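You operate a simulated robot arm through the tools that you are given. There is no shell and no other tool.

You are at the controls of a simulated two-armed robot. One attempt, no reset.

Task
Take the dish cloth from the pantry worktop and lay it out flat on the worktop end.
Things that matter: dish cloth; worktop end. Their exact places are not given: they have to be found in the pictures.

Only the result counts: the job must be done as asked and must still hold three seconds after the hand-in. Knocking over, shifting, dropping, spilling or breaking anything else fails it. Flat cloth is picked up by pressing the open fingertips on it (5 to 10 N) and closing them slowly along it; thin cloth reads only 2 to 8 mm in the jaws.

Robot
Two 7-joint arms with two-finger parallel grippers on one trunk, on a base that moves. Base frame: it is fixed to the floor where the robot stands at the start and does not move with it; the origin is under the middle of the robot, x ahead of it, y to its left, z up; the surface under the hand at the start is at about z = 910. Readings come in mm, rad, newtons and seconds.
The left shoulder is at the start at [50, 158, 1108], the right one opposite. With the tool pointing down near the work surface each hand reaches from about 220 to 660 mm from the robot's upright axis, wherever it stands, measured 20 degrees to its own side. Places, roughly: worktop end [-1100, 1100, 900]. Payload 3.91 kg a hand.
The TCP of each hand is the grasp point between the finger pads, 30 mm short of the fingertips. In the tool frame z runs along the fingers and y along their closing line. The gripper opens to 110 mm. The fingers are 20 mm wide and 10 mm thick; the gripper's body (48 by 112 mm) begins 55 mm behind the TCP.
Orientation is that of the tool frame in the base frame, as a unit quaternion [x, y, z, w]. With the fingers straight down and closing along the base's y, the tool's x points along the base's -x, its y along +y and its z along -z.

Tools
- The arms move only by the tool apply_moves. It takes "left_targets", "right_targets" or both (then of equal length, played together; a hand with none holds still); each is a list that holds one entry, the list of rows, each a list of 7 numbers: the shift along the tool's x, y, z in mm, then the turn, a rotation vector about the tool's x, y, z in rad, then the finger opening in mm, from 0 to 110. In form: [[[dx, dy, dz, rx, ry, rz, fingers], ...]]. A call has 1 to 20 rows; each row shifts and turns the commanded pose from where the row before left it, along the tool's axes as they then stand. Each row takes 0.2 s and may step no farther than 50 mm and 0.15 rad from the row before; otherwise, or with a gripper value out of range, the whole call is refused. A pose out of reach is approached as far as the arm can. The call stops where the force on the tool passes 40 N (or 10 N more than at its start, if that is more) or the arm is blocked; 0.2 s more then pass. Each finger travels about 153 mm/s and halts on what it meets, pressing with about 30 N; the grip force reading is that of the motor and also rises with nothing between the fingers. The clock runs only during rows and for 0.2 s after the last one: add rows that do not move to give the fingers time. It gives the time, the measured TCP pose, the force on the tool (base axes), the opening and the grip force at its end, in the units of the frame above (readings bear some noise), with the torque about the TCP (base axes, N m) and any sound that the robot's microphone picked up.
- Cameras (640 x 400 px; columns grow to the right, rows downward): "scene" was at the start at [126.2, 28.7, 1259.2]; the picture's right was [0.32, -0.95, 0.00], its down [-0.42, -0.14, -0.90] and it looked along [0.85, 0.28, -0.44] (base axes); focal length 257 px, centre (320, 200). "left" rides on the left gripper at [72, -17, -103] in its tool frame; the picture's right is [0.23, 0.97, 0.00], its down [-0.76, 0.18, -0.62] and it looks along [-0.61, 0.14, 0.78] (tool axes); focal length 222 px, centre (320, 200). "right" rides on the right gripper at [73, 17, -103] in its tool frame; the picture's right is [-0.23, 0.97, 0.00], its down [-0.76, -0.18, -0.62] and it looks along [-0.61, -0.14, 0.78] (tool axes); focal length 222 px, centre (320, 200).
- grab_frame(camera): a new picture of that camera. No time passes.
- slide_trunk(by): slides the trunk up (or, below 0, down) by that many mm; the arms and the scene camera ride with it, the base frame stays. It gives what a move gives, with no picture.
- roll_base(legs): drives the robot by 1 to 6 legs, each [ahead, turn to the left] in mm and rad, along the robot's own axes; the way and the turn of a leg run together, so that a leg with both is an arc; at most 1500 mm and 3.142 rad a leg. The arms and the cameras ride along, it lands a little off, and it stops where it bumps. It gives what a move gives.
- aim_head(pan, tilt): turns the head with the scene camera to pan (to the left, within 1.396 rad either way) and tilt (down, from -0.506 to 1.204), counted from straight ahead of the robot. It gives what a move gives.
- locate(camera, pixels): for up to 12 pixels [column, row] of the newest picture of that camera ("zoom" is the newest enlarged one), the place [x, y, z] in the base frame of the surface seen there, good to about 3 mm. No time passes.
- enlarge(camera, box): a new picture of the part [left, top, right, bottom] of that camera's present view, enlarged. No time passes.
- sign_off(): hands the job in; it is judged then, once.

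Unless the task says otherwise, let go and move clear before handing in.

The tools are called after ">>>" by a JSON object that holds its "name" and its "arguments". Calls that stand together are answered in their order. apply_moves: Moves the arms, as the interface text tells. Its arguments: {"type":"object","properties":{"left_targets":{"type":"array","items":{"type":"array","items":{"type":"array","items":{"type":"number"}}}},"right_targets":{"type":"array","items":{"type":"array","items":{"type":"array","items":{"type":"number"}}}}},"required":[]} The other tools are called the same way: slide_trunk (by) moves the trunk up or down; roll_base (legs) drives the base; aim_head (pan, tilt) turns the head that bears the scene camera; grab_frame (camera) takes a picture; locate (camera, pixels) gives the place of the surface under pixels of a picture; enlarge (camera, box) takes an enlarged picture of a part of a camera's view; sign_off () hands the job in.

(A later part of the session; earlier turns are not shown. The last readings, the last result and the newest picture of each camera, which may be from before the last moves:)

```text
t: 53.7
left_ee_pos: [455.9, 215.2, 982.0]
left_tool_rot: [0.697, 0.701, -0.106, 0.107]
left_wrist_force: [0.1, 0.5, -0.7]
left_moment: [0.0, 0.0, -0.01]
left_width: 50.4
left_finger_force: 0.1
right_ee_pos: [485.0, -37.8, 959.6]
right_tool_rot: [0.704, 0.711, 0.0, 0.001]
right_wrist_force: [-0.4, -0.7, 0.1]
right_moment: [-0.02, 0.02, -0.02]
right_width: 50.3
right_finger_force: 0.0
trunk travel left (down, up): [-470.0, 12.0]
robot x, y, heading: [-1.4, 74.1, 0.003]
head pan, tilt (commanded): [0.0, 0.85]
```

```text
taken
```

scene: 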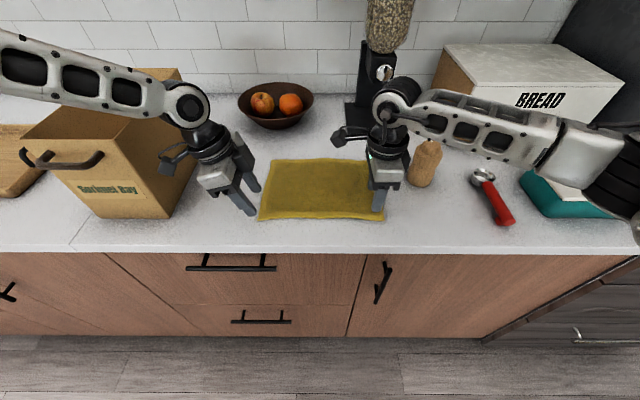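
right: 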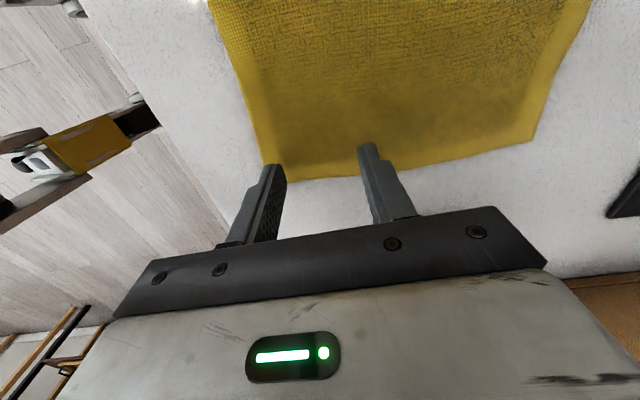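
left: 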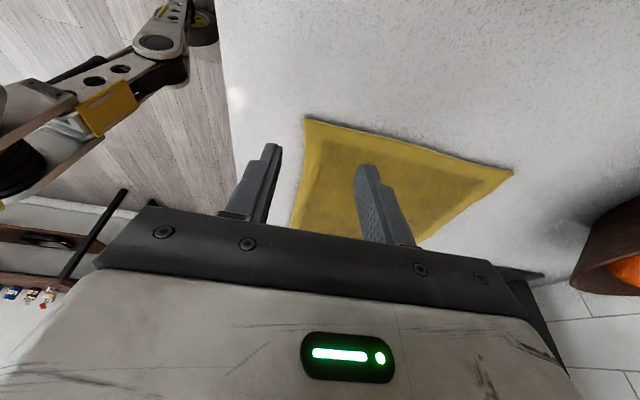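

On the way down the left hand slid off to (455, 216): its inward reach shrinks lower down. I'll lift both hands, then shift the robot about 50 mm to its right so both corners are comfortably in reach. First I'll check the heights of the box and of the left forearm.

>>> {"name": "locate", "arguments": {"camera": "scene", "pixels": [[60, 165], [165, 75], [40, 95], [150, 115], [100, 90], [155, 218], [20, 140], [200, 110], [395, 70], [350, 140], [560, 130], [610, 190]]}}

>>> {"name": "apply_moves", "arguments": {"left_targets": [[[0, 0, -30, 0, 0, 0, 50], [0, 0, -30, 0, 0, 0, 50], [0, 0, -40, 0, 0, 0, 50], [0, 0, 0, 0, 0, 0, 50]]], "right_targets": [[[0, 0, -30, 0, 0, 0, 50], [0, 0, -40, 0, 0, 0, 50], [0, 0, -40, 0, 0, 0, 50], [0, 0, 0, 0, 0, 0, 50]]]}}

```text
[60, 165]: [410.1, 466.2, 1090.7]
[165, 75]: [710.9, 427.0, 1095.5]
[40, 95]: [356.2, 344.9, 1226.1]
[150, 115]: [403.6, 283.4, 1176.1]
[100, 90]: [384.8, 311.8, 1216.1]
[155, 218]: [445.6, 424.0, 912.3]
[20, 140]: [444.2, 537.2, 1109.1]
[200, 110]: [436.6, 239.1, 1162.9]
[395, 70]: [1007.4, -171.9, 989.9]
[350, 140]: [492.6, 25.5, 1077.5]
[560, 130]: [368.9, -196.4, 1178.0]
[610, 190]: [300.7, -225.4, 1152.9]
```

```text
t: 54.7
left_ee_pos: [456.1, 244.5, 1079.2]
left_tool_rot: [0.697, 0.701, -0.105, 0.107]
left_wrist_force: [-0.7, -0.4, -0.3]
left_moment: [-0.02, 0.02, -0.02]
left_width: 49.9
left_finger_force: 0.0
right_ee_pos: [484.2, -39.3, 1070.4]
right_tool_rot: [0.703, 0.711, 0.001, 0.0]
right_wrist_force: [-0.6, -0.5, -1.3]
right_moment: [0.02, 0.01, 0.0]
right_width: 50.1
right_finger_force: 0.1
trunk travel left (down, up): [-470.0, 12.0]
robot x, y, heading: [-0.3, 75.6, 0.001]
head pan, tilt (commanded): [0.0, 0.85]
```

The box top is at z≈1100 and the left forearm clears it at about 1170 and higher. I'll shift the robot about 50 mm right with a short S-curve backward and then straight ahead.

>>> {"name": "roll_base", "arguments": {"legs": [[-125, 0.4], [-125, -0.4], [243, 0]]}}

```text
t: 58.9
left_ee_pos: [454.1, 197.8, 1077.9]
left_tool_rot: [0.696, 0.702, -0.105, 0.107]
left_wrist_force: [-0.1, -0.5, -0.1]
left_moment: [-0.03, 0.02, 0.02]
left_width: 49.8
left_finger_force: 0.1
right_ee_pos: [483.1, -85.9, 1069.8]
right_tool_rot: [0.703, 0.712, 0.0, 0.001]
right_wrist_force: [0.4, 0.7, -0.2]
right_moment: [-0.02, 0.04, -0.01]
right_width: 49.9
right_finger_force: 0.0
trunk travel left (down, up): [-470.0, 12.0]
robot x, y, heading: [1.1, 25.7, 0.009]
head pan, tilt (commanded): [0.0, 0.85]
```

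The robot now stands at y≈26. I'll lower the trunk 100 mm back (it rides the hands down to about z 975) and centre both hands over the near corners.

>>> {"name": "slide_trunk", "arguments": {"by": -100}}

>>> {"name": "apply_moves", "arguments": {"left_targets": [[[-5.3, 15, 1.6, 0, 0, 0, 50], [-5.2, 14, 1.6, 0, 0, 0, 50], [0, 0, 0, 0, 0, 0, 50]]], "right_targets": [[[24, 0, 0, 0, 0, 0, 50], [24, 0, 0, 0, 0, 0, 50], [0, 0, 0, 0, 0, 0, 50]]]}}

>>> {"name": "grab_frame", "arguments": {"camera": "scene"}}

```text
t: 60.2
left_ee_pos: [451.6, 197.2, 978.9]
left_tool_rot: [0.696, 0.702, -0.105, 0.107]
left_wrist_force: [0.6, -0.1, 0.4]
left_moment: [-0.01, -0.01, -0.02]
left_width: 50.2
left_finger_force: 0.1
right_ee_pos: [483.3, -84.6, 970.6]
right_tool_rot: [0.703, 0.712, 0.001, 0.001]
right_wrist_force: [-0.1, 0.2, -0.2]
right_moment: [0.0, -0.01, 0.05]
right_width: 50.1
right_finger_force: 0.1
trunk travel left (down, up): [-370.0, 112.0]
robot x, y, heading: [0.0, 26.6, 0.007]
head pan, tilt (commanded): [0.0, 0.85]
```

```text
t: 61.0
left_ee_pos: [482.1, 186.6, 978.4]
left_tool_rot: [0.696, 0.702, -0.105, 0.107]
left_wrist_force: [0.0, 0.0, -0.1]
left_moment: [0.0, 0.0, 0.02]
left_width: 50.3
left_finger_force: 0.0
right_ee_pos: [482.6, -35.3, 970.1]
right_tool_rot: [0.703, 0.711, 0.001, 0.0]
right_wrist_force: [-0.4, 0.7, -0.3]
right_moment: [-0.01, -0.01, -0.01]
right_width: 50.0
right_finger_force: 0.0
trunk travel left (down, up): [-370.0, 112.0]
robot x, y, heading: [-3.0, 26.2, 0.004]
head pan, tilt (commanded): [0.0, 0.85]
```

```text
taken
```

scene: 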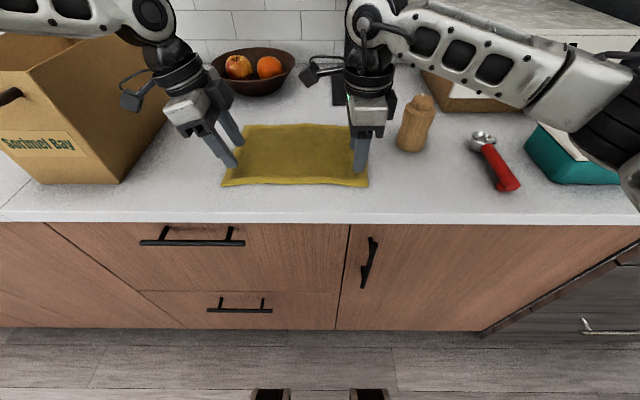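

Both hands are over the near corners with no reach warning. I'll lower them to about 10 mm above the cloth.

>>> {"name": "apply_moves", "arguments": {"left_targets": [[[3.4, 0, 11, 0, 0, 0, 50], [3.4, 0, 11, 0, 0, 0, 50], [0, 0, 0, 0, 0, 0, 50]]], "right_targets": [[[0, 0, 8, 0, 0, 0, 50], [0, 0, 8, 0, 0, 0, 50], [0, 0, 0, 0, 0, 0, 50]]]}}

>>> {"name": "enlarge", "arguments": {"camera": "scene", "box": [190, 90, 390, 215]}}

>>> {"name": "grab_frame", "arguments": {"camera": "left"}}

>>> {"name": "grab_frame", "arguments": {"camera": "right"}}

```text
t: 61.8
left_ee_pos: [482.4, 186.4, 955.1]
left_tool_rot: [0.695, 0.702, -0.106, 0.108]
left_wrist_force: [-0.4, -0.2, -0.1]
left_moment: [-0.02, 0.01, 0.04]
left_width: 49.8
left_finger_force: 0.0
right_ee_pos: [482.6, -37.3, 955.5]
right_tool_rot: [0.702, 0.712, 0.001, 0.0]
right_wrist_force: [0.6, -0.2, 0.6]
right_moment: [0.02, -0.1, 0.01]
right_width: 50.3
right_finger_force: 0.1
trunk travel left (down, up): [-370.0, 112.0]
robot x, y, heading: [-1.1, 24.5, 0.011]
head pan, tilt (commanded): [0.0, 0.85]
```

```text
3.20 times, centred on (290, 152) of scene
```

zoom: 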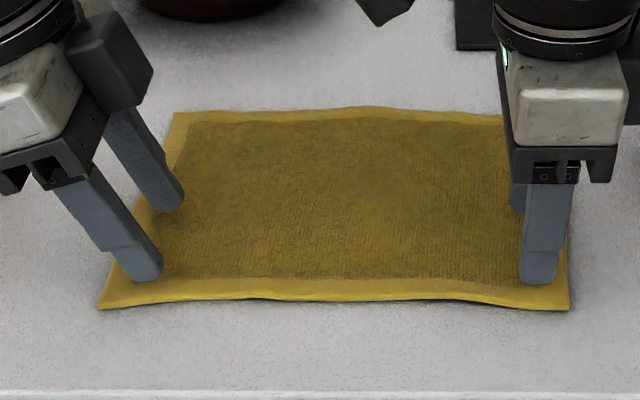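

```text
taken
```

left: 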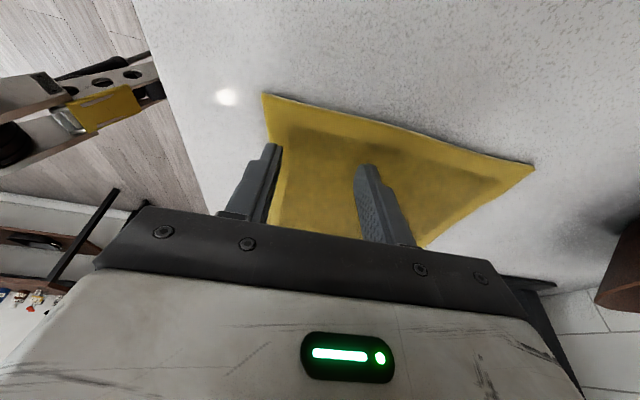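

```text
taken
```

right: 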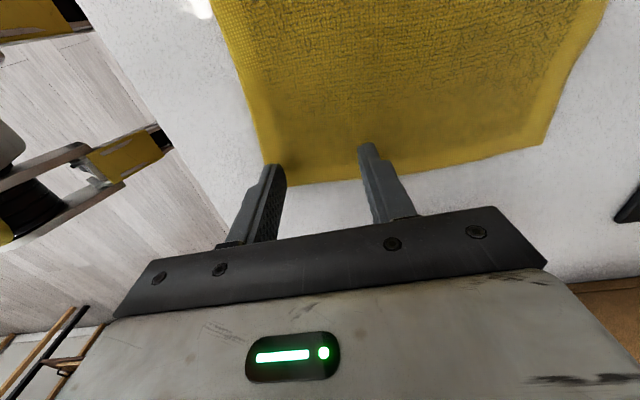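

Fingertips are over the cloth about 10 mm up. I'll approach with small steps, watching the vertical force.

>>> {"name": "apply_moves", "arguments": {"left_targets": [[[0.9, 0, 2.9, 0, 0, 0, 50], [0.9, 0, 2.9, 0, 0, 0, 50], [0.6, 0, 1.9, 0, 0, 0, 50], [0, 0, 0, 0, 0, 0, 50]]], "right_targets": [[[0, 0, 3, 0, 0, 0, 50], [0, 0, 3, 0, 0, 0, 50], [0, 0, 3, 0, 0, 0, 50], [0, 0, 0, 0, 0, 0, 50]]]}}

```text
t: 62.8
left_ee_pos: [482.1, 185.6, 946.6]
left_tool_rot: [0.696, 0.702, -0.106, 0.107]
left_wrist_force: [0.2, 0.3, 0.3]
left_moment: [0.03, -0.03, -0.01]
left_width: 50.1
left_finger_force: 0.1
right_ee_pos: [483.1, -38.3, 944.3]
right_tool_rot: [0.703, 0.711, 0.001, 0.0]
right_wrist_force: [0.7, -0.2, 0.3]
right_moment: [0.03, 0.02, 0.01]
right_width: 50.2
right_finger_force: 0.1
trunk travel left (down, up): [-370.0, 112.0]
robot x, y, heading: [-5.2, 27.2, 0.005]
head pan, tilt (commanded): [0.0, 0.85]
```

>>> {"name": "apply_moves", "arguments": {"left_targets": [[[0.6, 0, 1.9, 0, 0, 0, 50], [0.3, 0, 1, 0, 0, 0, 50], [0, 0, 0, 0, 0, 0, 50]]], "right_targets": [[[0, 0, 2, 0, 0, 0, 50], [0, 0, 1, 0, 0, 0, 50], [0, 0, 0, 0, 0, 0, 50]]]}}

```text
t: 63.6
left_ee_pos: [481.4, 186.3, 944.7]
left_tool_rot: [0.696, 0.702, -0.104, 0.108]
left_wrist_force: [0.5, 0.1, 3.2]
left_moment: [0.03, 0.03, 0.0]
left_width: 50.1
left_finger_force: 0.2
right_ee_pos: [482.9, -37.2, 944.3]
right_tool_rot: [0.703, 0.712, 0.002, 0.001]
right_wrist_force: [0.8, -1.4, 7.4]
right_moment: [0.02, 0.05, 0.02]
right_width: 49.9
right_finger_force: 0.1
trunk travel left (down, up): [-370.0, 112.0]
robot x, y, heading: [-4.8, 30.7, 0.007]
head pan, tilt (commanded): [0.0, 0.85]
```

The right hand presses at 7.4 N and the left at 3.2 N. I'll press the left about 1 mm more and start closing both slowly.

>>> {"name": "apply_moves", "arguments": {"left_targets": [[[0.4, 0, 1.2, 0, 0, 0, 50], [0, 0, 0, 0, 0, 0, 50], [0, 0, 0, 0, 0, 0, 47], [0, 0, 0, 0, 0, 0, 44], [0, 0, 0, 0, 0, 0, 41], [0, 0, 0, 0, 0, 0, 38]]], "right_targets": [[[0, 0, 0, 0, 0, 0, 50], [0, 0, 0, 0, 0, 0, 50], [0, 0, 0, 0, 0, 0, 47], [0, 0, 0, 0, 0, 0, 44], [0, 0, 0, 0, 0, 0, 41], [0, 0, 0, 0, 0, 0, 38]]]}}

>>> {"name": "enlarge", "arguments": {"camera": "scene", "box": [190, 90, 390, 215]}}

```text
t: 65.0
left_ee_pos: [480.2, 185.9, 943.7]
left_tool_rot: [0.696, 0.702, -0.105, 0.108]
left_wrist_force: [1.0, -0.4, 9.3]
left_moment: [0.0, 0.05, 0.0]
left_width: 37.5
left_finger_force: 0.2
right_ee_pos: [481.6, -38.4, 943.5]
right_tool_rot: [0.702, 0.712, 0.001, 0.002]
right_wrist_force: [0.0, 0.2, 9.0]
right_moment: [-0.03, 0.06, -0.01]
right_width: 37.3
right_finger_force: 0.1
trunk travel left (down, up): [-370.0, 112.0]
robot x, y, heading: [-2.3, 26.4, 0.003]
head pan, tilt (commanded): [0.0, 0.85]
```

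```text
3.20 times, centred on (290, 152) of scene
```

zoom: 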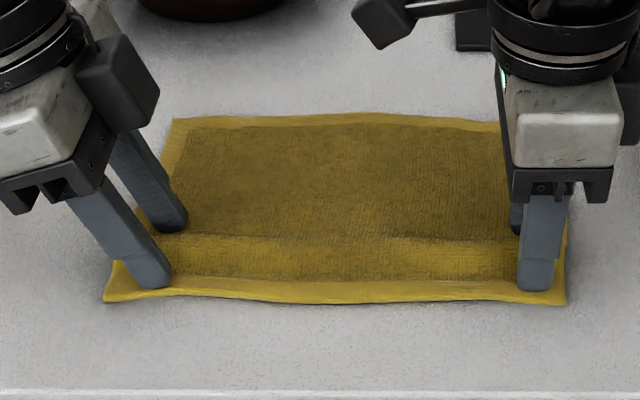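

A ridge is rising along the cloth between the fingertips, and both hands press at about 9 N. I'll keep closing slowly.

>>> {"name": "apply_moves", "arguments": {"left_targets": [[[0, 0, 0, 0, 0, 0, 35], [0, 0, 0, 0, 0, 0, 32], [0, 0, 0, 0, 0, 0, 29], [0, 0, 0, 0, 0, 0, 26], [0, 0, 0, 0, 0, 0, 23], [0, 0, 0, 0, 0, 0, 20]]], "right_targets": [[[0, 0, 0, 0, 0, 0, 35], [0, 0, 0, 0, 0, 0, 32], [0, 0, 0, 0, 0, 0, 29], [0, 0, 0, 0, 0, 0, 26], [0, 0, 0, 0, 0, 0, 23], [0, 0, 0, 0, 0, 0, 20]]]}}

>>> {"name": "enlarge", "arguments": {"camera": "scene", "box": [190, 90, 390, 215]}}

```text
t: 66.4
left_ee_pos: [481.1, 186.5, 944.6]
left_tool_rot: [0.696, 0.702, -0.104, 0.108]
left_wrist_force: [0.4, -0.2, 11.8]
left_moment: [0.03, 0.04, -0.01]
left_width: 19.3
left_finger_force: 0.1
right_ee_pos: [481.4, -37.9, 942.3]
right_tool_rot: [0.703, 0.711, 0.001, 0.001]
right_wrist_force: [0.4, -0.1, 9.7]
right_moment: [0.0, 0.02, 0.01]
right_width: 19.3
right_finger_force: 0.1
trunk travel left (down, up): [-370.0, 112.0]
robot x, y, heading: [-2.6, 28.5, 0.008]
head pan, tilt (commanded): [0.0, 0.85]
```

```text
3.20 times, centred on (290, 152) of scene
```

zoom: 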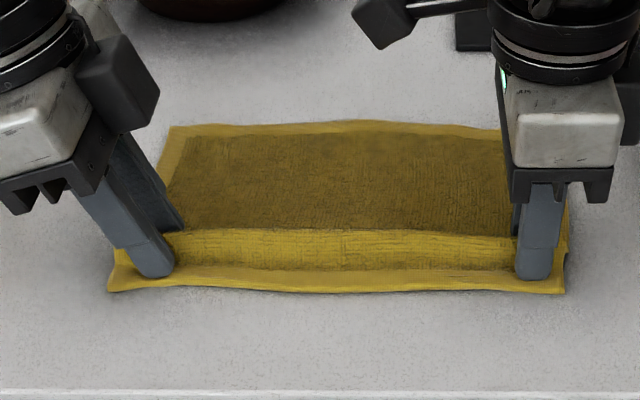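

The fold stands up clearly between both pairs of fingers. I'll keep closing to grip it.

>>> {"name": "apply_moves", "arguments": {"left_targets": [[[-0.2, 0, -0.6, 0, 0, 0, 17], [0, 0, 0, 0, 0, 0, 14], [0, 0, 0, 0, 0, 0, 11], [0, 0, 0, 0, 0, 0, 8], [0, 0, 0, 0, 0, 0, 5], [0, 0, 0, 0, 0, 0, 2], [0, 0, 0, 0, 0, 0, 0], [0, 0, 0, 0, 0, 0, 0], [0, 0, 0, 0, 0, 0, 0]]], "right_targets": [[[0, 0, 0, 0, 0, 0, 17], [0, 0, 0, 0, 0, 0, 14], [0, 0, 0, 0, 0, 0, 11], [0, 0, 0, 0, 0, 0, 8], [0, 0, 0, 0, 0, 0, 5], [0, 0, 0, 0, 0, 0, 2], [0, 0, 0, 0, 0, 0, 0], [0, 0, 0, 0, 0, 0, 0], [0, 0, 0, 0, 0, 0, 0]]]}}

>>> {"name": "enlarge", "arguments": {"camera": "scene", "box": [190, 90, 390, 215]}}

```text
t: 68.4
left_ee_pos: [481.4, 186.4, 944.5]
left_tool_rot: [0.696, 0.702, -0.104, 0.108]
left_wrist_force: [-0.2, -1.2, 6.0]
left_moment: [0.02, 0.01, -0.02]
left_width: 4.0
left_finger_force: 29.8
right_ee_pos: [482.1, -38.2, 942.9]
right_tool_rot: [0.703, 0.711, 0.001, 0.001]
right_wrist_force: [0.9, 0.8, 11.1]
right_moment: [0.0, 0.0, 0.01]
right_width: 4.7
right_finger_force: 29.6
trunk travel left (down, up): [-370.0, 112.0]
robot x, y, heading: [-4.0, 29.3, 0.007]
head pan, tilt (commanded): [0.0, 0.85]
```

```text
3.20 times, centred on (290, 152) of scene
```

zoom: 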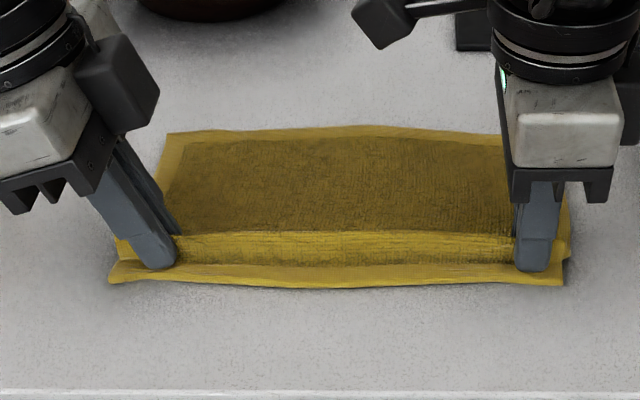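

Both jaws hold cloth (4.0 and 4.7 mm, about 30 N). I'll lift both together by 80 mm and look.

>>> {"name": "apply_moves", "arguments": {"left_targets": [[[-1.5, 0, -4.8, 0, 0, 0, 0], [-3, 0, -9.5, 0, 0, 0, 0], [-3, 0, -9.5, 0, 0, 0, 0], [-4.4, 0, -14.3, 0, 0, 0, 0], [-4.4, 0, -14.3, 0, 0, 0, 0], [-4.4, 0, -14.3, 0, 0, 0, 0], [-3, 0, -9.5, 0, 0, 0, 0], [0, 0, 0, 0, 0, 0, 0]]], "right_targets": [[[0, 0, -5, 0, 0, 0, 0], [0, 0, -10, 0, 0, 0, 0], [0, 0, -10, 0, 0, 0, 0], [0, 0, -15, 0, 0, 0, 0], [0, 0, -15, 0, 0, 0, 0], [0, 0, -15, 0, 0, 0, 0], [0, 0, -10, 0, 0, 0, 0], [0, 0, 0, 0, 0, 0, 0]]]}}

>>> {"name": "grab_frame", "arguments": {"camera": "scene"}}

```text
t: 70.2
left_ee_pos: [481.5, 186.9, 1022.5]
left_tool_rot: [0.696, 0.702, -0.106, 0.107]
left_wrist_force: [-0.6, -0.9, 0.3]
left_moment: [0.01, -0.02, 0.02]
left_width: 4.0
left_finger_force: 29.9
right_ee_pos: [481.5, -38.3, 1022.5]
right_tool_rot: [0.703, 0.711, 0.001, 0.001]
right_wrist_force: [0.8, 1.2, -0.5]
right_moment: [0.03, 0.02, 0.01]
right_width: 4.7
right_finger_force: 30.0
trunk travel left (down, up): [-370.0, 112.0]
robot x, y, heading: [0.1, 27.4, 0.003]
head pan, tilt (commanded): [0.0, 0.85]
```

```text
taken
```

scene: 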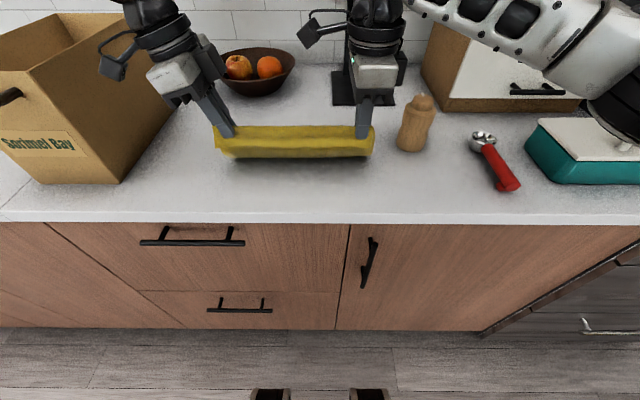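

The cloth hangs from both grips. I'll raise it another 100 mm with the trunk, which keeps the arm posture, and check it hangs free.

>>> {"name": "slide_trunk", "arguments": {"by": 105}}

>>> {"name": "grab_frame", "arguments": {"camera": "scene"}}

>>> {"name": "grab_frame", "arguments": {"camera": "left"}}

>>> {"name": "grab_frame", "arguments": {"camera": "right"}}

```text
t: 71.6
left_ee_pos: [481.1, 186.0, 1127.4]
left_tool_rot: [0.695, 0.703, -0.105, 0.108]
left_wrist_force: [0.4, -0.6, -0.4]
left_moment: [-0.01, 0.02, -0.05]
left_width: 4.0
left_finger_force: 29.7
right_ee_pos: [482.3, -38.8, 1126.2]
right_tool_rot: [0.703, 0.711, 0.0, 0.0]
right_wrist_force: [0.1, 0.6, 0.1]
right_moment: [0.01, -0.02, 0.04]
right_width: 4.7
right_finger_force: 30.3
trunk travel left (down, up): [-475.0, 7.0]
robot x, y, heading: [-3.0, 26.6, 0.007]
head pan, tilt (commanded): [0.0, 0.85]
```

```text
taken
```

scene: 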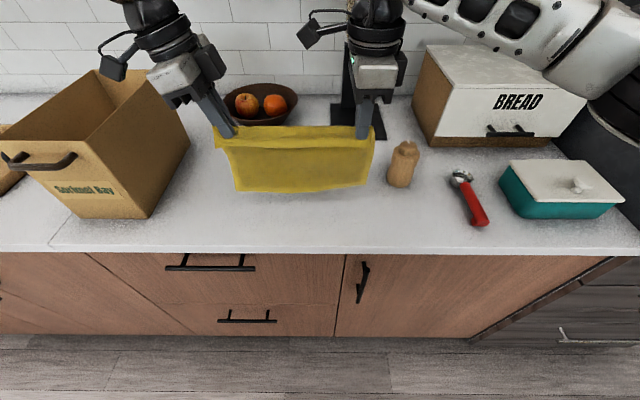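

```text
taken
```

left: 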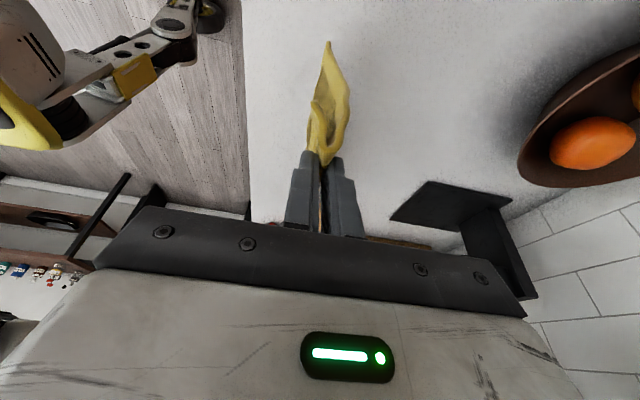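

```text
taken
```

right: 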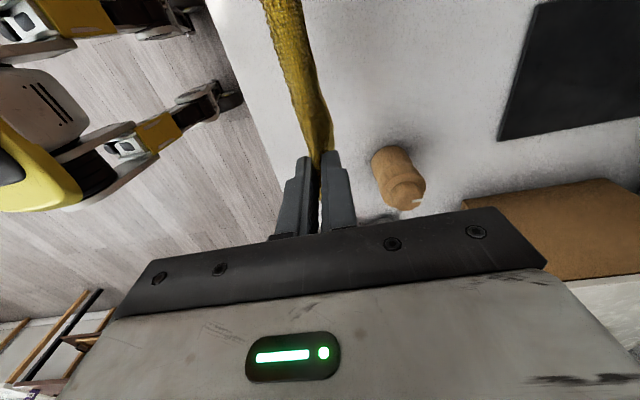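

The cloth hangs cleanly between the hands with its lower edge well above the counter. Now I'll back away, turn left along the aisle and check the grip before going on.

>>> {"name": "roll_base", "arguments": {"legs": [[-208, 0], [0, 1.567]]}}

>>> {"name": "grab_frame", "arguments": {"camera": "scene"}}

```text
t: 77.0
left_ee_pos: [-359.2, 514.2, 1127.7]
left_tool_rot: [0.009, 0.989, -0.001, 0.15]
left_wrist_force: [1.7, 0.5, -0.5]
left_moment: [0.02, -0.01, -0.09]
left_width: 4.2
left_finger_force: 30.2
right_ee_pos: [-133.9, 507.9, 1127.1]
right_tool_rot: [0.008, 1.0, 0.001, 0.0]
right_wrist_force: [-0.8, -1.0, -0.4]
right_moment: [-0.02, 0.05, -0.08]
right_width: 4.6
right_finger_force: 30.0
trunk travel left (down, up): [-475.0, 7.0]
robot x, y, heading: [-214.6, 26.2, 1.549]
head pan, tilt (commanded): [0.0, 0.85]
```

```text
taken
```

scene: 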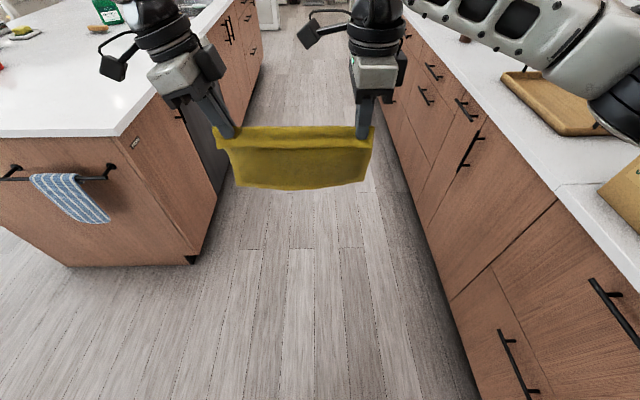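

The grip holds (4.2 and 4.6 mm). I'll drive up the aisle to y≈1145 and turn to face the island.

>>> {"name": "roll_base", "arguments": {"legs": [[1118, 0], [0, 1.59]]}}

>>> {"name": "aim_head", "arguments": {"pan": 0.0, "tilt": 0.6}}

>>> {"name": "grab_frame", "arguments": {"camera": "scene"}}

```text
t: 86.6
left_ee_pos: [-672.6, 997.2, 1128.5]
left_tool_rot: [-0.695, 0.703, 0.107, 0.107]
left_wrist_force: [-0.5, 1.8, -0.4]
left_moment: [0.07, -0.02, -0.12]
left_width: 4.4
left_finger_force: 30.3
right_ee_pos: [-668.6, 1220.5, 1127.6]
right_tool_rot: [-0.705, 0.709, 0.0, 0.0]
right_wrist_force: [-0.1, -2.1, -0.8]
right_moment: [-0.04, 0.02, -0.1]
right_width: 4.4
right_finger_force: 30.1
trunk travel left (down, up): [-475.0, 7.0]
robot x, y, heading: [-188.1, 1147.8, 3.128]
head pan, tilt (commanded): [0.0, 0.85]
```

```text
t: 87.4
left_ee_pos: [-672.1, 997.1, 1128.7]
left_tool_rot: [-0.695, 0.704, 0.107, 0.106]
left_wrist_force: [-0.3, 1.7, -0.3]
left_moment: [0.01, -0.01, -0.14]
left_width: 4.2
left_finger_force: 30.3
right_ee_pos: [-666.4, 1221.6, 1127.2]
right_tool_rot: [-0.705, 0.71, 0.0, 0.0]
right_wrist_force: [-0.5, -2.2, -0.3]
right_moment: [-0.07, 0.01, -0.11]
right_width: 4.6
right_finger_force: 29.5
trunk travel left (down, up): [-475.0, 7.0]
robot x, y, heading: [-183.3, 1146.2, 3.129]
head pan, tilt (commanded): [0.0, 0.6]
```

```text
taken
```

scene: 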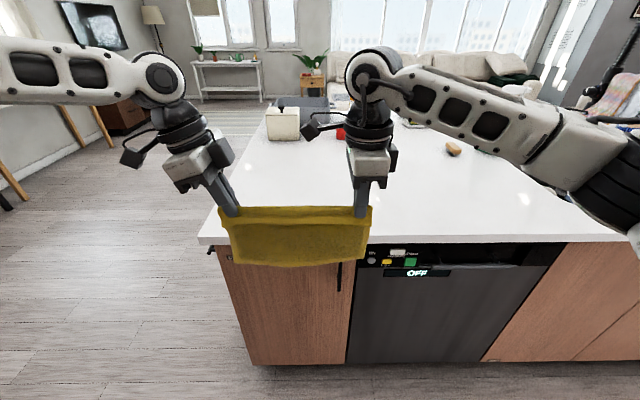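

The robot faces the island with the cloth still held taut. I'll locate the island's edges and the objects on it.

>>> {"name": "locate", "arguments": {"camera": "scene", "pixels": [[205, 236], [420, 238], [540, 238], [265, 135], [285, 137], [340, 140], [452, 155], [300, 160], [470, 200], [275, 195], [360, 262], [450, 262]]}}

>>> {"name": "enlarge", "arguments": {"camera": "scene", "box": [190, 60, 510, 260]}}

```text
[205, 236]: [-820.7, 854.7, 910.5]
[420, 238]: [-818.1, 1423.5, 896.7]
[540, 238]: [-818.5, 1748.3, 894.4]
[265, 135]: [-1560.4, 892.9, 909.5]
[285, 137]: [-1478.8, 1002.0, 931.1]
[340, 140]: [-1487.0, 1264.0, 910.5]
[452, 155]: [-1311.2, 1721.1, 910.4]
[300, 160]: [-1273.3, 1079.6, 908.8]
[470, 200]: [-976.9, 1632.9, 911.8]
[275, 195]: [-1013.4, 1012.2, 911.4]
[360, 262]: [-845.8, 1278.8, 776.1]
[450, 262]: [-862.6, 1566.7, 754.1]
```

```text
2.00 times, centred on (350, 160) of scene
```

zoom: 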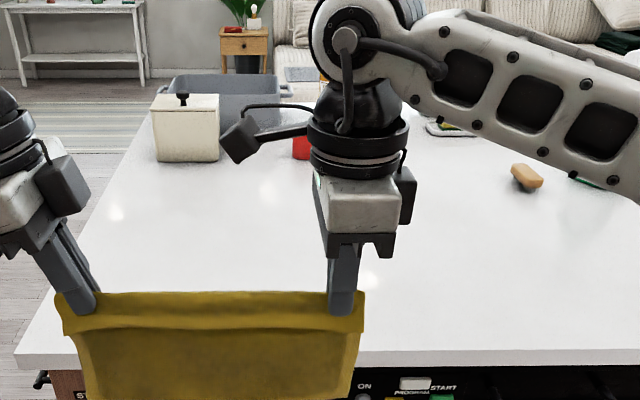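

The island edge runs at x≈−820 and its near corner is at y≈855. The top is clear around (−1100, 1100), and the nearest objects are at x<−1470. I'll drive in to x≈−565 with the cloth held high.

>>> {"name": "roll_base", "arguments": {"legs": [[378, 0.0126]]}}

>>> {"name": "aim_head", "arguments": {"pan": 0.0, "tilt": 0.8}}

>>> {"name": "grab_frame", "arguments": {"camera": "scene"}}

>>> {"name": "grab_frame", "arguments": {"camera": "right"}}

```text
t: 89.9
left_ee_pos: [-1041.8, 994.6, 1128.6]
left_tool_rot: [-0.699, 0.699, 0.108, 0.106]
left_wrist_force: [0.6, 1.2, 0.0]
left_moment: [0.04, -0.02, -0.08]
left_width: 4.2
left_finger_force: 30.1
right_ee_pos: [-1039.5, 1216.8, 1127.9]
right_tool_rot: [0.708, -0.706, -0.001, 0.003]
right_wrist_force: [0.0, -2.1, 0.6]
right_moment: [-0.05, 0.02, -0.1]
right_width: 4.4
right_finger_force: 30.2
trunk travel left (down, up): [-475.0, 7.0]
robot x, y, heading: [-555.4, 1145.9, 3.14]
head pan, tilt (commanded): [0.0, 0.6]
stopped in leg 1: the robot was blocked; the commanded pose is now the measured one
```

```text
t: 90.6
left_ee_pos: [-1042.3, 994.5, 1128.7]
left_tool_rot: [0.699, -0.699, -0.107, -0.106]
left_wrist_force: [-0.9, 1.1, 0.5]
left_moment: [0.04, 0.0, -0.1]
left_width: 4.4
left_finger_force: 30.2
right_ee_pos: [-1040.4, 1218.9, 1127.0]
right_tool_rot: [0.708, -0.706, 0.0, 0.0]
right_wrist_force: [-0.4, -2.3, -1.3]
right_moment: [-0.06, 0.03, -0.11]
right_width: 4.6
right_finger_force: 30.0
trunk travel left (down, up): [-475.0, 7.0]
robot x, y, heading: [-553.1, 1151.4, 3.142]
head pan, tilt (commanded): [0.0, 0.799]
```

```text
taken
```

scene: 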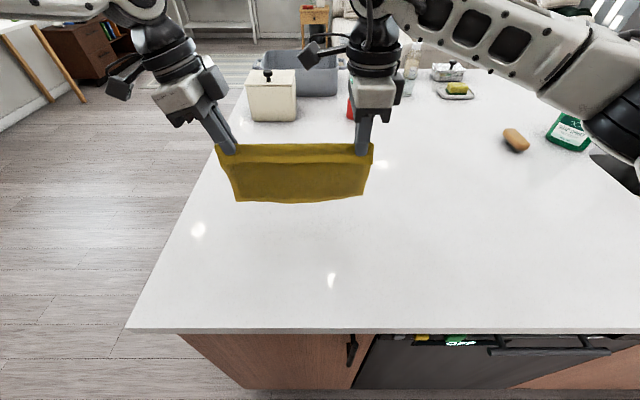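

```text
taken
```

right: 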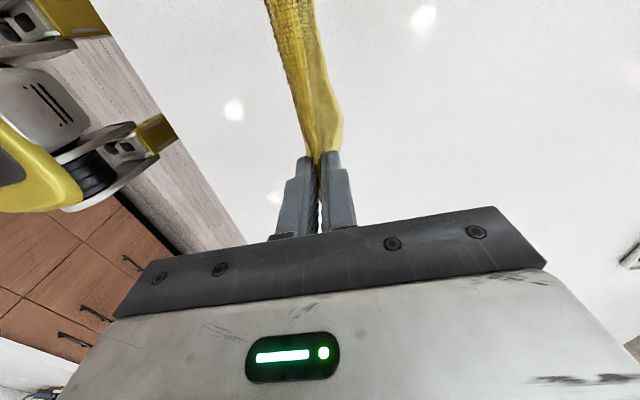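

The base met the island front at x≈−555, so I'll back off 15 mm. Then I'll pitch both tools forward a little so the fingers can reach further over the island while the wrists stay in comfortable reach.

>>> {"name": "roll_base", "arguments": {"legs": [[-15, 0]]}}

>>> {"name": "apply_moves", "arguments": {"left_targets": [[[0, 0, 0, -0.1, 0, 0, 0], [0, 0, 0, -0.1, 0, 0, 0], [0, 0, 0, -0.1, 0, 0, 0], [0, 0, 0, 0, 0, 0, 0]]], "right_targets": [[[0, 0, 0, -0.1, 0, 0, 0], [0, 0, 0, -0.1, 0, 0, 0], [0, 0, 0, -0.1, 0, 0, 0], [0, 0, 0, 0, 0, 0, 0]]]}}

```text
t: 91.4
left_ee_pos: [-1025.5, 993.1, 1127.9]
left_tool_rot: [0.7, -0.699, -0.107, -0.105]
left_wrist_force: [-0.3, 2.1, -0.2]
left_moment: [0.03, 0.01, -0.13]
left_width: 4.1
left_finger_force: 29.8
right_ee_pos: [-1023.0, 1218.2, 1127.7]
right_tool_rot: [0.708, -0.706, -0.001, 0.0]
right_wrist_force: [0.4, -1.4, 0.0]
right_moment: [-0.04, 0.02, -0.05]
right_width: 4.3
right_finger_force: 29.4
trunk travel left (down, up): [-475.0, 7.0]
robot x, y, heading: [-539.2, 1149.8, 3.139]
head pan, tilt (commanded): [0.0, 0.799]
```

```text
t: 92.4
left_ee_pos: [-1026.7, 994.2, 1127.1]
left_tool_rot: [0.707, -0.675, -0.21, 0.0]
left_wrist_force: [0.9, 2.5, -0.8]
left_moment: [0.04, -0.09, -0.03]
left_width: 4.3
left_finger_force: 30.0
right_ee_pos: [-1024.7, 1217.3, 1127.6]
right_tool_rot: [0.701, -0.697, -0.106, 0.107]
right_wrist_force: [0.2, -1.9, 0.4]
right_moment: [-0.05, -0.08, 0.01]
right_width: 4.3
right_finger_force: 30.1
trunk travel left (down, up): [-475.0, 7.0]
robot x, y, heading: [-539.1, 1150.5, 3.141]
head pan, tilt (commanded): [0.0, 0.799]
```

Both tools pitched forward by 0.3 rad without trouble. Now I'll move both hands ahead together by 60 mm and watch for reach warnings.

>>> {"name": "apply_moves", "arguments": {"left_targets": [[[0, 19.1, 5.9, 0, 0, 0, 0], [0, 19.1, 5.9, 0, 0, 0, 0], [0, 19.1, 5.9, 0, 0, 0, 0], [0, 0, 0, 0, 0, 0, 0]]], "right_targets": [[[0, 19.1, 5.9, 0, 0, 0, 0], [0, 19.1, 5.9, 0, 0, 0, 0], [0, 19.1, 5.9, 0, 0, 0, 0], [0, 0, 0, 0, 0, 0, 0]]]}}

```text
t: 93.4
left_ee_pos: [-1086.4, 994.6, 1128.5]
left_tool_rot: [0.707, -0.675, -0.21, 0.0]
left_wrist_force: [0.2, 0.9, 0.4]
left_moment: [0.05, -0.09, -0.06]
left_width: 4.4
left_finger_force: 29.9
right_ee_pos: [-1083.5, 1217.0, 1127.8]
right_tool_rot: [0.701, -0.697, -0.106, 0.107]
right_wrist_force: [0.5, -1.6, 0.0]
right_moment: [-0.03, -0.09, -0.01]
right_width: 4.4
right_finger_force: 29.9
trunk travel left (down, up): [-475.0, 7.0]
robot x, y, heading: [-538.6, 1147.2, 3.142]
head pan, tilt (commanded): [0.0, 0.799]
```

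Still fine, at frame x≈545. I'll pitch both tools a bit more and go another 60 mm ahead.

>>> {"name": "apply_moves", "arguments": {"left_targets": [[[0, 0, 0, -0.075, 0, 0, 0], [0, 0, 0, -0.075, 0, 0, 0], [0, 18, 8.7, 0, 0, 0, 0], [0, 18, 8.7, 0, 0, 0, 0], [0, 18, 8.7, 0, 0, 0, 0], [0, 0, 0, 0, 0, 0, 0]]], "right_targets": [[[0, 0, 0, -0.075, 0, 0, 0], [0, 0, 0, -0.075, 0, 0, 0], [0, 18, 8.7, 0, 0, 0, 0], [0, 18, 8.7, 0, 0, 0, 0], [0, 18, 8.7, 0, 0, 0, 0], [0, 0, 0, 0, 0, 0, 0]]]}}

```text
t: 94.8
left_ee_pos: [-1148.0, 993.5, 1129.2]
left_tool_rot: [0.705, -0.658, -0.261, 0.052]
left_wrist_force: [0.2, 1.5, -1.2]
left_moment: [0.07, -0.09, -0.03]
left_width: 4.4
left_finger_force: 30.1
right_ee_pos: [-1145.7, 1217.7, 1127.0]
right_tool_rot: [0.691, -0.687, -0.158, 0.16]
right_wrist_force: [0.0, -1.3, -0.4]
right_moment: [-0.08, -0.1, -0.01]
right_width: 4.2
right_finger_force: 29.6
trunk travel left (down, up): [-475.0, 7.0]
robot x, y, heading: [-542.8, 1148.3, 3.14]
head pan, tilt (commanded): [0.0, 0.799]
```

Still in reach at frame x≈605. I'll go the last 40 mm ahead and look at where the lower edge hangs.

>>> {"name": "apply_moves", "arguments": {"left_targets": [[[0, 18, 8.7, 0, 0, 0, 0], [0, 18, 8.7, 0, 0, 0, 0], [0, 0, 0, 0, 0, 0, 0]]], "right_targets": [[[0, 18, 8.7, 0, 0, 0, 0], [0, 18, 8.7, 0, 0, 0, 0], [0, 0, 0, 0, 0, 0, 0]]]}}

>>> {"name": "grab_frame", "arguments": {"camera": "scene"}}

>>> {"name": "enlarge", "arguments": {"camera": "scene", "box": [190, 70, 400, 200]}}

>>> {"name": "grab_frame", "arguments": {"camera": "left"}}

```text
t: 95.6
left_ee_pos: [-1159.3, 980.5, 1132.4]
left_tool_rot: [0.704, -0.658, -0.262, 0.052]
left_wrist_force: [-2.3, 20.8, -0.6]
left_moment: [0.46, -0.05, -0.25]
left_width: 4.3
left_finger_force: 30.4
left hand out of reach, approached as far as the arm can: row 1, 2
right_ee_pos: [-1185.4, 1213.0, 1127.6]
right_tool_rot: [0.692, -0.686, -0.155, 0.162]
right_wrist_force: [2.1, -20.8, 0.6]
right_moment: [-0.51, -0.12, 0.22]
right_width: 4.7
right_finger_force: 29.3
trunk travel left (down, up): [-475.0, 7.0]
robot x, y, heading: [-541.5, 1147.3, 3.143]
head pan, tilt (commanded): [0.0, 0.799]
```

```text
taken
```

scene: 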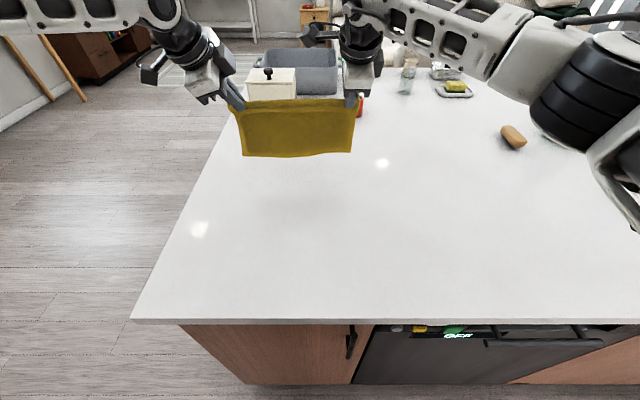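

```text
3.05 times, centred on (295, 135) of scene
```

zoom: 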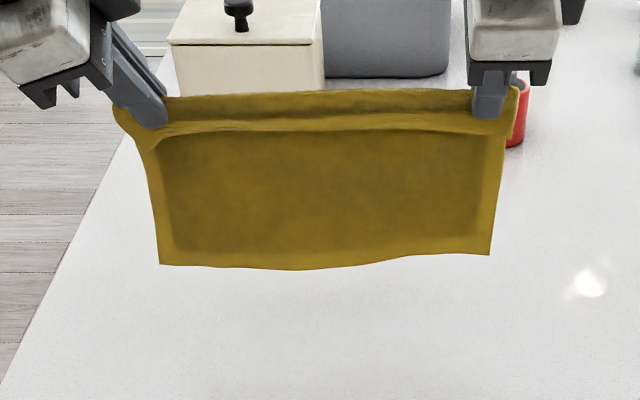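

```text
taken
```

left: 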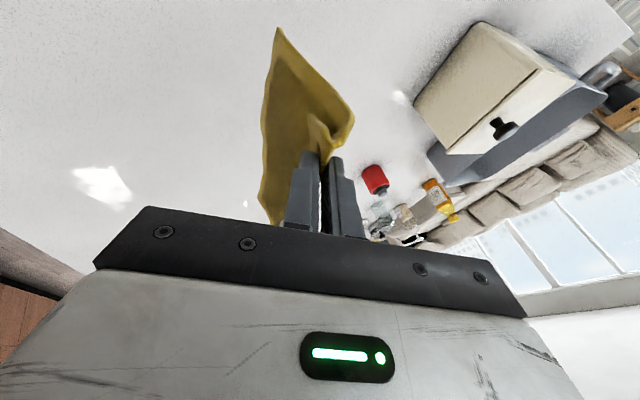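

The left hand reached its limit: it sits at (−1159, 980) against the right at (−1185, 1213), and the cloth is under 20 N of tension. I'll return both to x=−1148 with the proper separation and pitch the tools more, which gives the fingertips extra reach.

>>> {"name": "apply_moves", "arguments": {"left_targets": [[[-5.6, -6.7, 1, 0, 0, 0, 0], [-5.6, -6.7, 1, 0, 0, 0, 0], [0, 0, 0, -0.1, 0, 0, 0], [0, 0, 0, -0.1, 0, 0, 0], [0, 0, 0, 0, 0, 0, 0]]], "right_targets": [[[-2, -16.7, -8, 0, 0, 0, 0], [-2, -16.7, -8, 0, 0, 0, 0], [0, 0, 0, -0.1, 0, 0, 0], [0, 0, 0, -0.1, 0, 0, 0], [0, 0, 0, 0, 0, 0, 0]]]}}

```text
t: 96.8
left_ee_pos: [-1149.9, 991.0, 1128.9]
left_tool_rot: [0.696, -0.628, -0.326, 0.123]
left_wrist_force: [-0.2, 12.6, 0.1]
left_moment: [0.22, -0.1, -0.27]
left_width: 4.1
left_finger_force: 29.9
right_ee_pos: [-1148.0, 1221.0, 1127.8]
right_tool_rot: [0.672, -0.668, -0.226, 0.228]
right_wrist_force: [0.1, -12.3, -0.6]
right_moment: [-0.26, -0.11, 0.17]
right_width: 4.7
right_finger_force: 29.9
trunk travel left (down, up): [-475.0, 7.0]
robot x, y, heading: [-539.1, 1148.5, 3.136]
head pan, tilt (commanded): [0.0, 0.799]
```

The separation is 230 mm with about 12 N of tension. I'll ease the right hand 6 mm inward and step both ahead by 15 mm at a time.

>>> {"name": "apply_moves", "arguments": {"left_targets": [[[0, 0, 0, 0, 0, 0, 0], [0, 12, 9.1, 0, 0, 0, 0], [0, 12, 9.1, 0, 0, 0, 0], [0, 0, 0, 0, 0, 0, 0]]], "right_targets": [[[6, 0, 0, 0, 0, 0, 0], [0, 12, 9.1, 0, 0, 0, 0], [0, 12, 9.1, 0, 0, 0, 0], [0, 0, 0, 0, 0, 0, 0]]]}}

```text
t: 97.8
left_ee_pos: [-1176.6, 989.0, 1127.8]
left_tool_rot: [0.696, -0.628, -0.325, 0.124]
left_wrist_force: [0.2, 4.3, 0.4]
left_moment: [0.11, -0.09, -0.09]
left_width: 4.1
left_finger_force: 30.1
left hand out of reach, approached as far as the arm can: row 3
right_ee_pos: [-1177.0, 1215.4, 1127.8]
right_tool_rot: [0.671, -0.669, -0.225, 0.227]
right_wrist_force: [0.7, -4.7, -0.4]
right_moment: [-0.1, -0.07, 0.1]
right_width: 4.2
right_finger_force: 30.4
trunk travel left (down, up): [-475.0, 7.0]
robot x, y, heading: [-541.2, 1150.9, 3.141]
head pan, tilt (commanded): [0.0, 0.799]
```

Both hands are now at x≈−1177 with only 4.5 N between them, so the fingertips are at about −1195. I'll measure where the cloth's lower edge hangs.

>>> {"name": "grab_frame", "arguments": {"camera": "scene"}}

>>> {"name": "enlarge", "arguments": {"camera": "scene", "box": [190, 70, 400, 200]}}

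>>> {"name": "locate", "arguments": {"camera": "zoom", "pixels": [[165, 255], [230, 262], [300, 262], [400, 255], [480, 245], [150, 130], [330, 110], [500, 110]]}}

```text
taken
```

scene: 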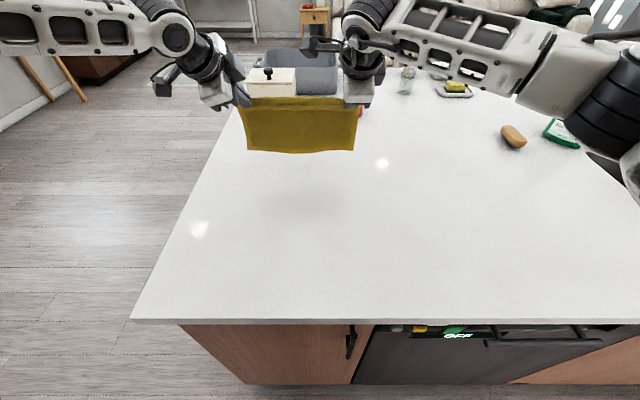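

```text
3.05 times, centred on (295, 135) of scene
```

zoom: 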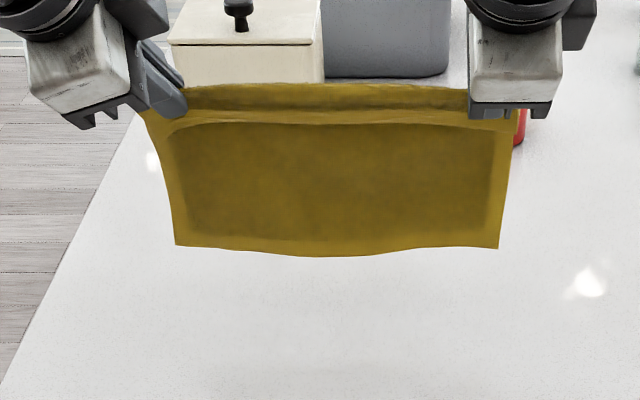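

```text
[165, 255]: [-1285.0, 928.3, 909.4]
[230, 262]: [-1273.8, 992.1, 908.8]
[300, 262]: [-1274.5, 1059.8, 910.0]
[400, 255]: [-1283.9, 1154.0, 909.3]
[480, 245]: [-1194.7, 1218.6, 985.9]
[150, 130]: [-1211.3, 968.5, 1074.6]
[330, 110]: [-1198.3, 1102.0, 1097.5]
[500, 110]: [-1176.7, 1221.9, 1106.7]
```

The lower edge hangs at x≈−1195, z≈985, which is 75 mm above the surface. Before lowering I'll check the clearance under both forearms and elbows.

>>> {"name": "locate", "arguments": {"camera": "scene", "pixels": [[440, 60], [500, 78], [540, 95], [590, 125], [610, 150], [630, 185], [130, 45], [60, 50], [10, 45], [515, 137], [575, 140], [270, 95]]}}

>>> {"name": "aim_head", "arguments": {"pan": -0.7, "tilt": 0.5}}

>>> {"name": "grab_frame", "arguments": {"camera": "scene"}}

```text
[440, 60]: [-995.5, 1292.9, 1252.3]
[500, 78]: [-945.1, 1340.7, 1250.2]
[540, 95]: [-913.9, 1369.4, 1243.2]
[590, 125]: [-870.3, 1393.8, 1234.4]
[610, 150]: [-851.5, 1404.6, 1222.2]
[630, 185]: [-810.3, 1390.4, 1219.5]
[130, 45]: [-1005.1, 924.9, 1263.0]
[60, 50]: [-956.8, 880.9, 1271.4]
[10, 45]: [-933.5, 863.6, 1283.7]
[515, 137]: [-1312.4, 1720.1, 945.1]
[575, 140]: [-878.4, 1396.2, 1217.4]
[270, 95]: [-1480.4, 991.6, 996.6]
```

```text
t: 98.9
left_ee_pos: [-1177.8, 989.5, 1127.2]
left_tool_rot: [0.696, -0.628, -0.325, 0.123]
left_wrist_force: [-0.7, 4.0, -1.0]
left_moment: [0.08, -0.1, -0.09]
left_width: 4.1
left_finger_force: 29.4
right_ee_pos: [-1177.1, 1214.4, 1127.6]
right_tool_rot: [0.671, -0.669, -0.225, 0.226]
right_wrist_force: [-0.3, -4.7, 0.5]
right_moment: [-0.09, -0.09, 0.06]
right_width: 4.6
right_finger_force: 30.6
trunk travel left (down, up): [-475.0, 7.0]
robot x, y, heading: [-543.4, 1151.4, 3.144]
head pan, tilt (commanded): [-0.7, 0.499]
```

```text
taken
```

scene: 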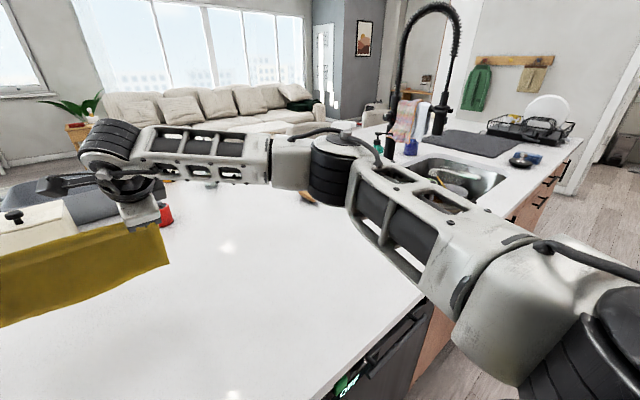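

Both forearms are at z≥1210 with nothing tall under them, so there is room to lower the trunk. I'll lower 55 mm so the hem hangs just above the surface.

>>> {"name": "slide_trunk", "arguments": {"by": -55}}

>>> {"name": "aim_head", "arguments": {"pan": 0.1, "tilt": 0.8}}

>>> {"name": "grab_frame", "arguments": {"camera": "scene"}}

>>> {"name": "enlarge", "arguments": {"camera": "scene", "box": [190, 70, 430, 220]}}

```text
t: 99.8
left_ee_pos: [-1176.8, 988.2, 1072.9]
left_tool_rot: [0.696, -0.628, -0.325, 0.124]
left_wrist_force: [0.1, 3.0, 0.2]
left_moment: [0.09, -0.11, -0.1]
left_width: 4.4
left_finger_force: 29.8
right_ee_pos: [-1176.7, 1213.8, 1071.7]
right_tool_rot: [0.671, -0.669, -0.227, 0.227]
right_wrist_force: [-0.1, -3.8, -0.3]
right_moment: [-0.09, -0.09, 0.07]
right_width: 4.7
right_finger_force: 30.0
trunk travel left (down, up): [-420.0, 62.0]
robot x, y, heading: [-536.7, 1151.1, 3.14]
head pan, tilt (commanded): [-0.7, 0.499]
```

```text
t: 101.0
left_ee_pos: [-1178.5, 989.0, 1072.3]
left_tool_rot: [0.696, -0.628, -0.326, 0.122]
left_wrist_force: [-0.3, 3.7, -0.3]
left_moment: [0.12, -0.07, -0.1]
left_width: 4.4
left_finger_force: 30.0
right_ee_pos: [-1177.8, 1214.5, 1073.0]
right_tool_rot: [0.672, -0.668, -0.226, 0.227]
right_wrist_force: [-0.5, -3.9, -0.6]
right_moment: [-0.1, -0.11, 0.06]
right_width: 4.5
right_finger_force: 29.7
trunk travel left (down, up): [-420.0, 62.0]
robot x, y, heading: [-545.4, 1148.5, 3.14]
head pan, tilt (commanded): [0.099, 0.799]
```

```text
taken
```

scene: 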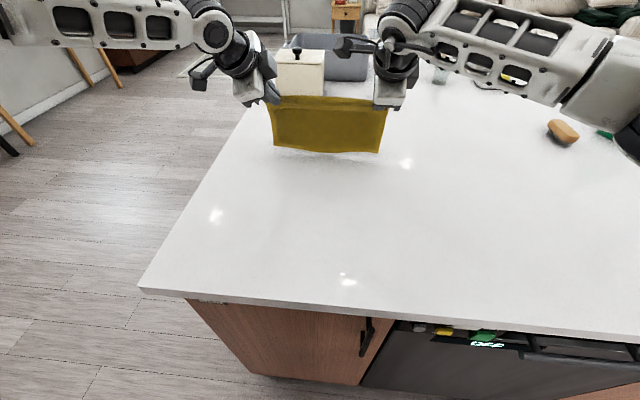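

```text
2.67 times, centred on (310, 145) of scene
```

zoom: 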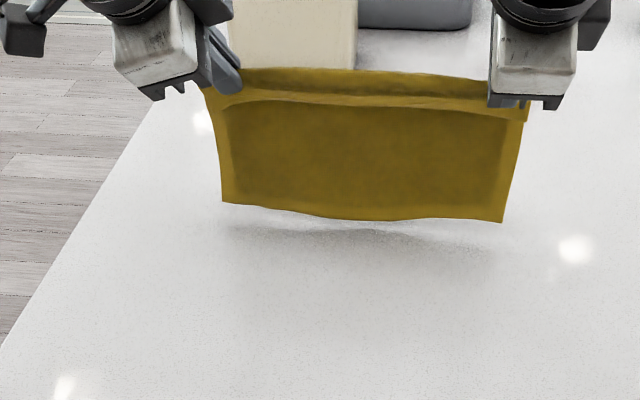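

The hem hangs level about 20 mm above the surface. I'll lower 15 mm more with the trunk, then begin laying: both hands move back and down together while the tools return toward vertical.

>>> {"name": "slide_trunk", "arguments": {"by": -15}}

>>> {"name": "apply_moves", "arguments": {"left_targets": [[[1.3, -8.1, -0.9, 0.04, 0, 0, 0], [1.3, -8.1, -0.9, 0.04, 0, 0, 0], [1.3, -8.15, -0.25, 0.04, 0, 0, 0], [1.3, -8.15, -0.25, 0.04, 0, 0, 0], [0, 0, 0, 0, 0, 0, 0]]], "right_targets": [[[0, -8.2, -0.75, 0.04, 0, 0, 0], [0, -8.2, -0.75, 0.04, 0, 0, 0], [0, -8.25, -0.1, 0.04, 0, 0, 0], [0, -8.25, -0.1, 0.04, 0, 0, 0], [0, 0, 0, 0, 0, 0, 0]]]}}

>>> {"name": "enlarge", "arguments": {"camera": "scene", "box": [190, 70, 430, 220]}}

```text
t: 101.6
left_ee_pos: [-1177.8, 990.0, 1058.8]
left_tool_rot: [0.697, -0.627, -0.326, 0.123]
left_wrist_force: [0.7, 4.7, 0.9]
left_moment: [0.09, -0.09, -0.1]
left_width: 4.2
left_finger_force: 30.0
right_ee_pos: [-1177.3, 1215.9, 1057.5]
right_tool_rot: [0.672, -0.668, -0.225, 0.227]
right_wrist_force: [-0.1, -3.9, 0.5]
right_moment: [-0.11, -0.1, 0.07]
right_width: 4.7
right_finger_force: 29.8
trunk travel left (down, up): [-405.0, 77.0]
robot x, y, heading: [-542.5, 1151.7, 3.143]
head pan, tilt (commanded): [0.099, 0.799]
```

```text
t: 102.8
left_ee_pos: [-1148.2, 989.3, 1040.0]
left_tool_rot: [0.704, -0.652, -0.274, 0.067]
left_wrist_force: [0.1, 3.3, 0.7]
left_moment: [0.08, 0.12, -0.03]
left_width: 4.2
left_finger_force: 30.0
right_ee_pos: [-1150.6, 1214.9, 1041.0]
right_tool_rot: [0.687, -0.685, -0.171, 0.172]
right_wrist_force: [0.4, -3.9, -0.2]
right_moment: [-0.07, 0.09, 0.06]
right_width: 4.3
right_finger_force: 30.0
trunk travel left (down, up): [-405.0, 77.0]
robot x, y, heading: [-540.9, 1148.4, 3.139]
head pan, tilt (commanded): [0.099, 0.799]
```

```text
2.67 times, centred on (310, 145) of scene
```

zoom: 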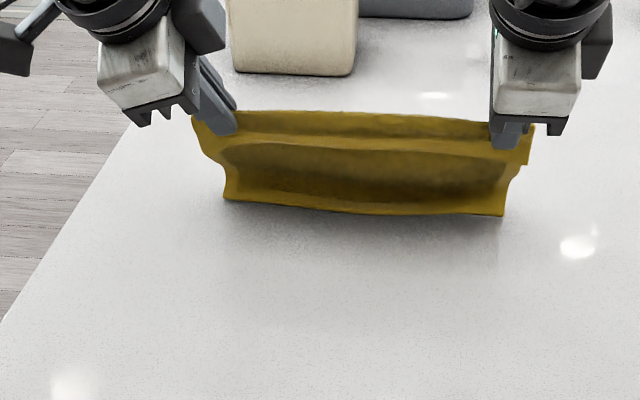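

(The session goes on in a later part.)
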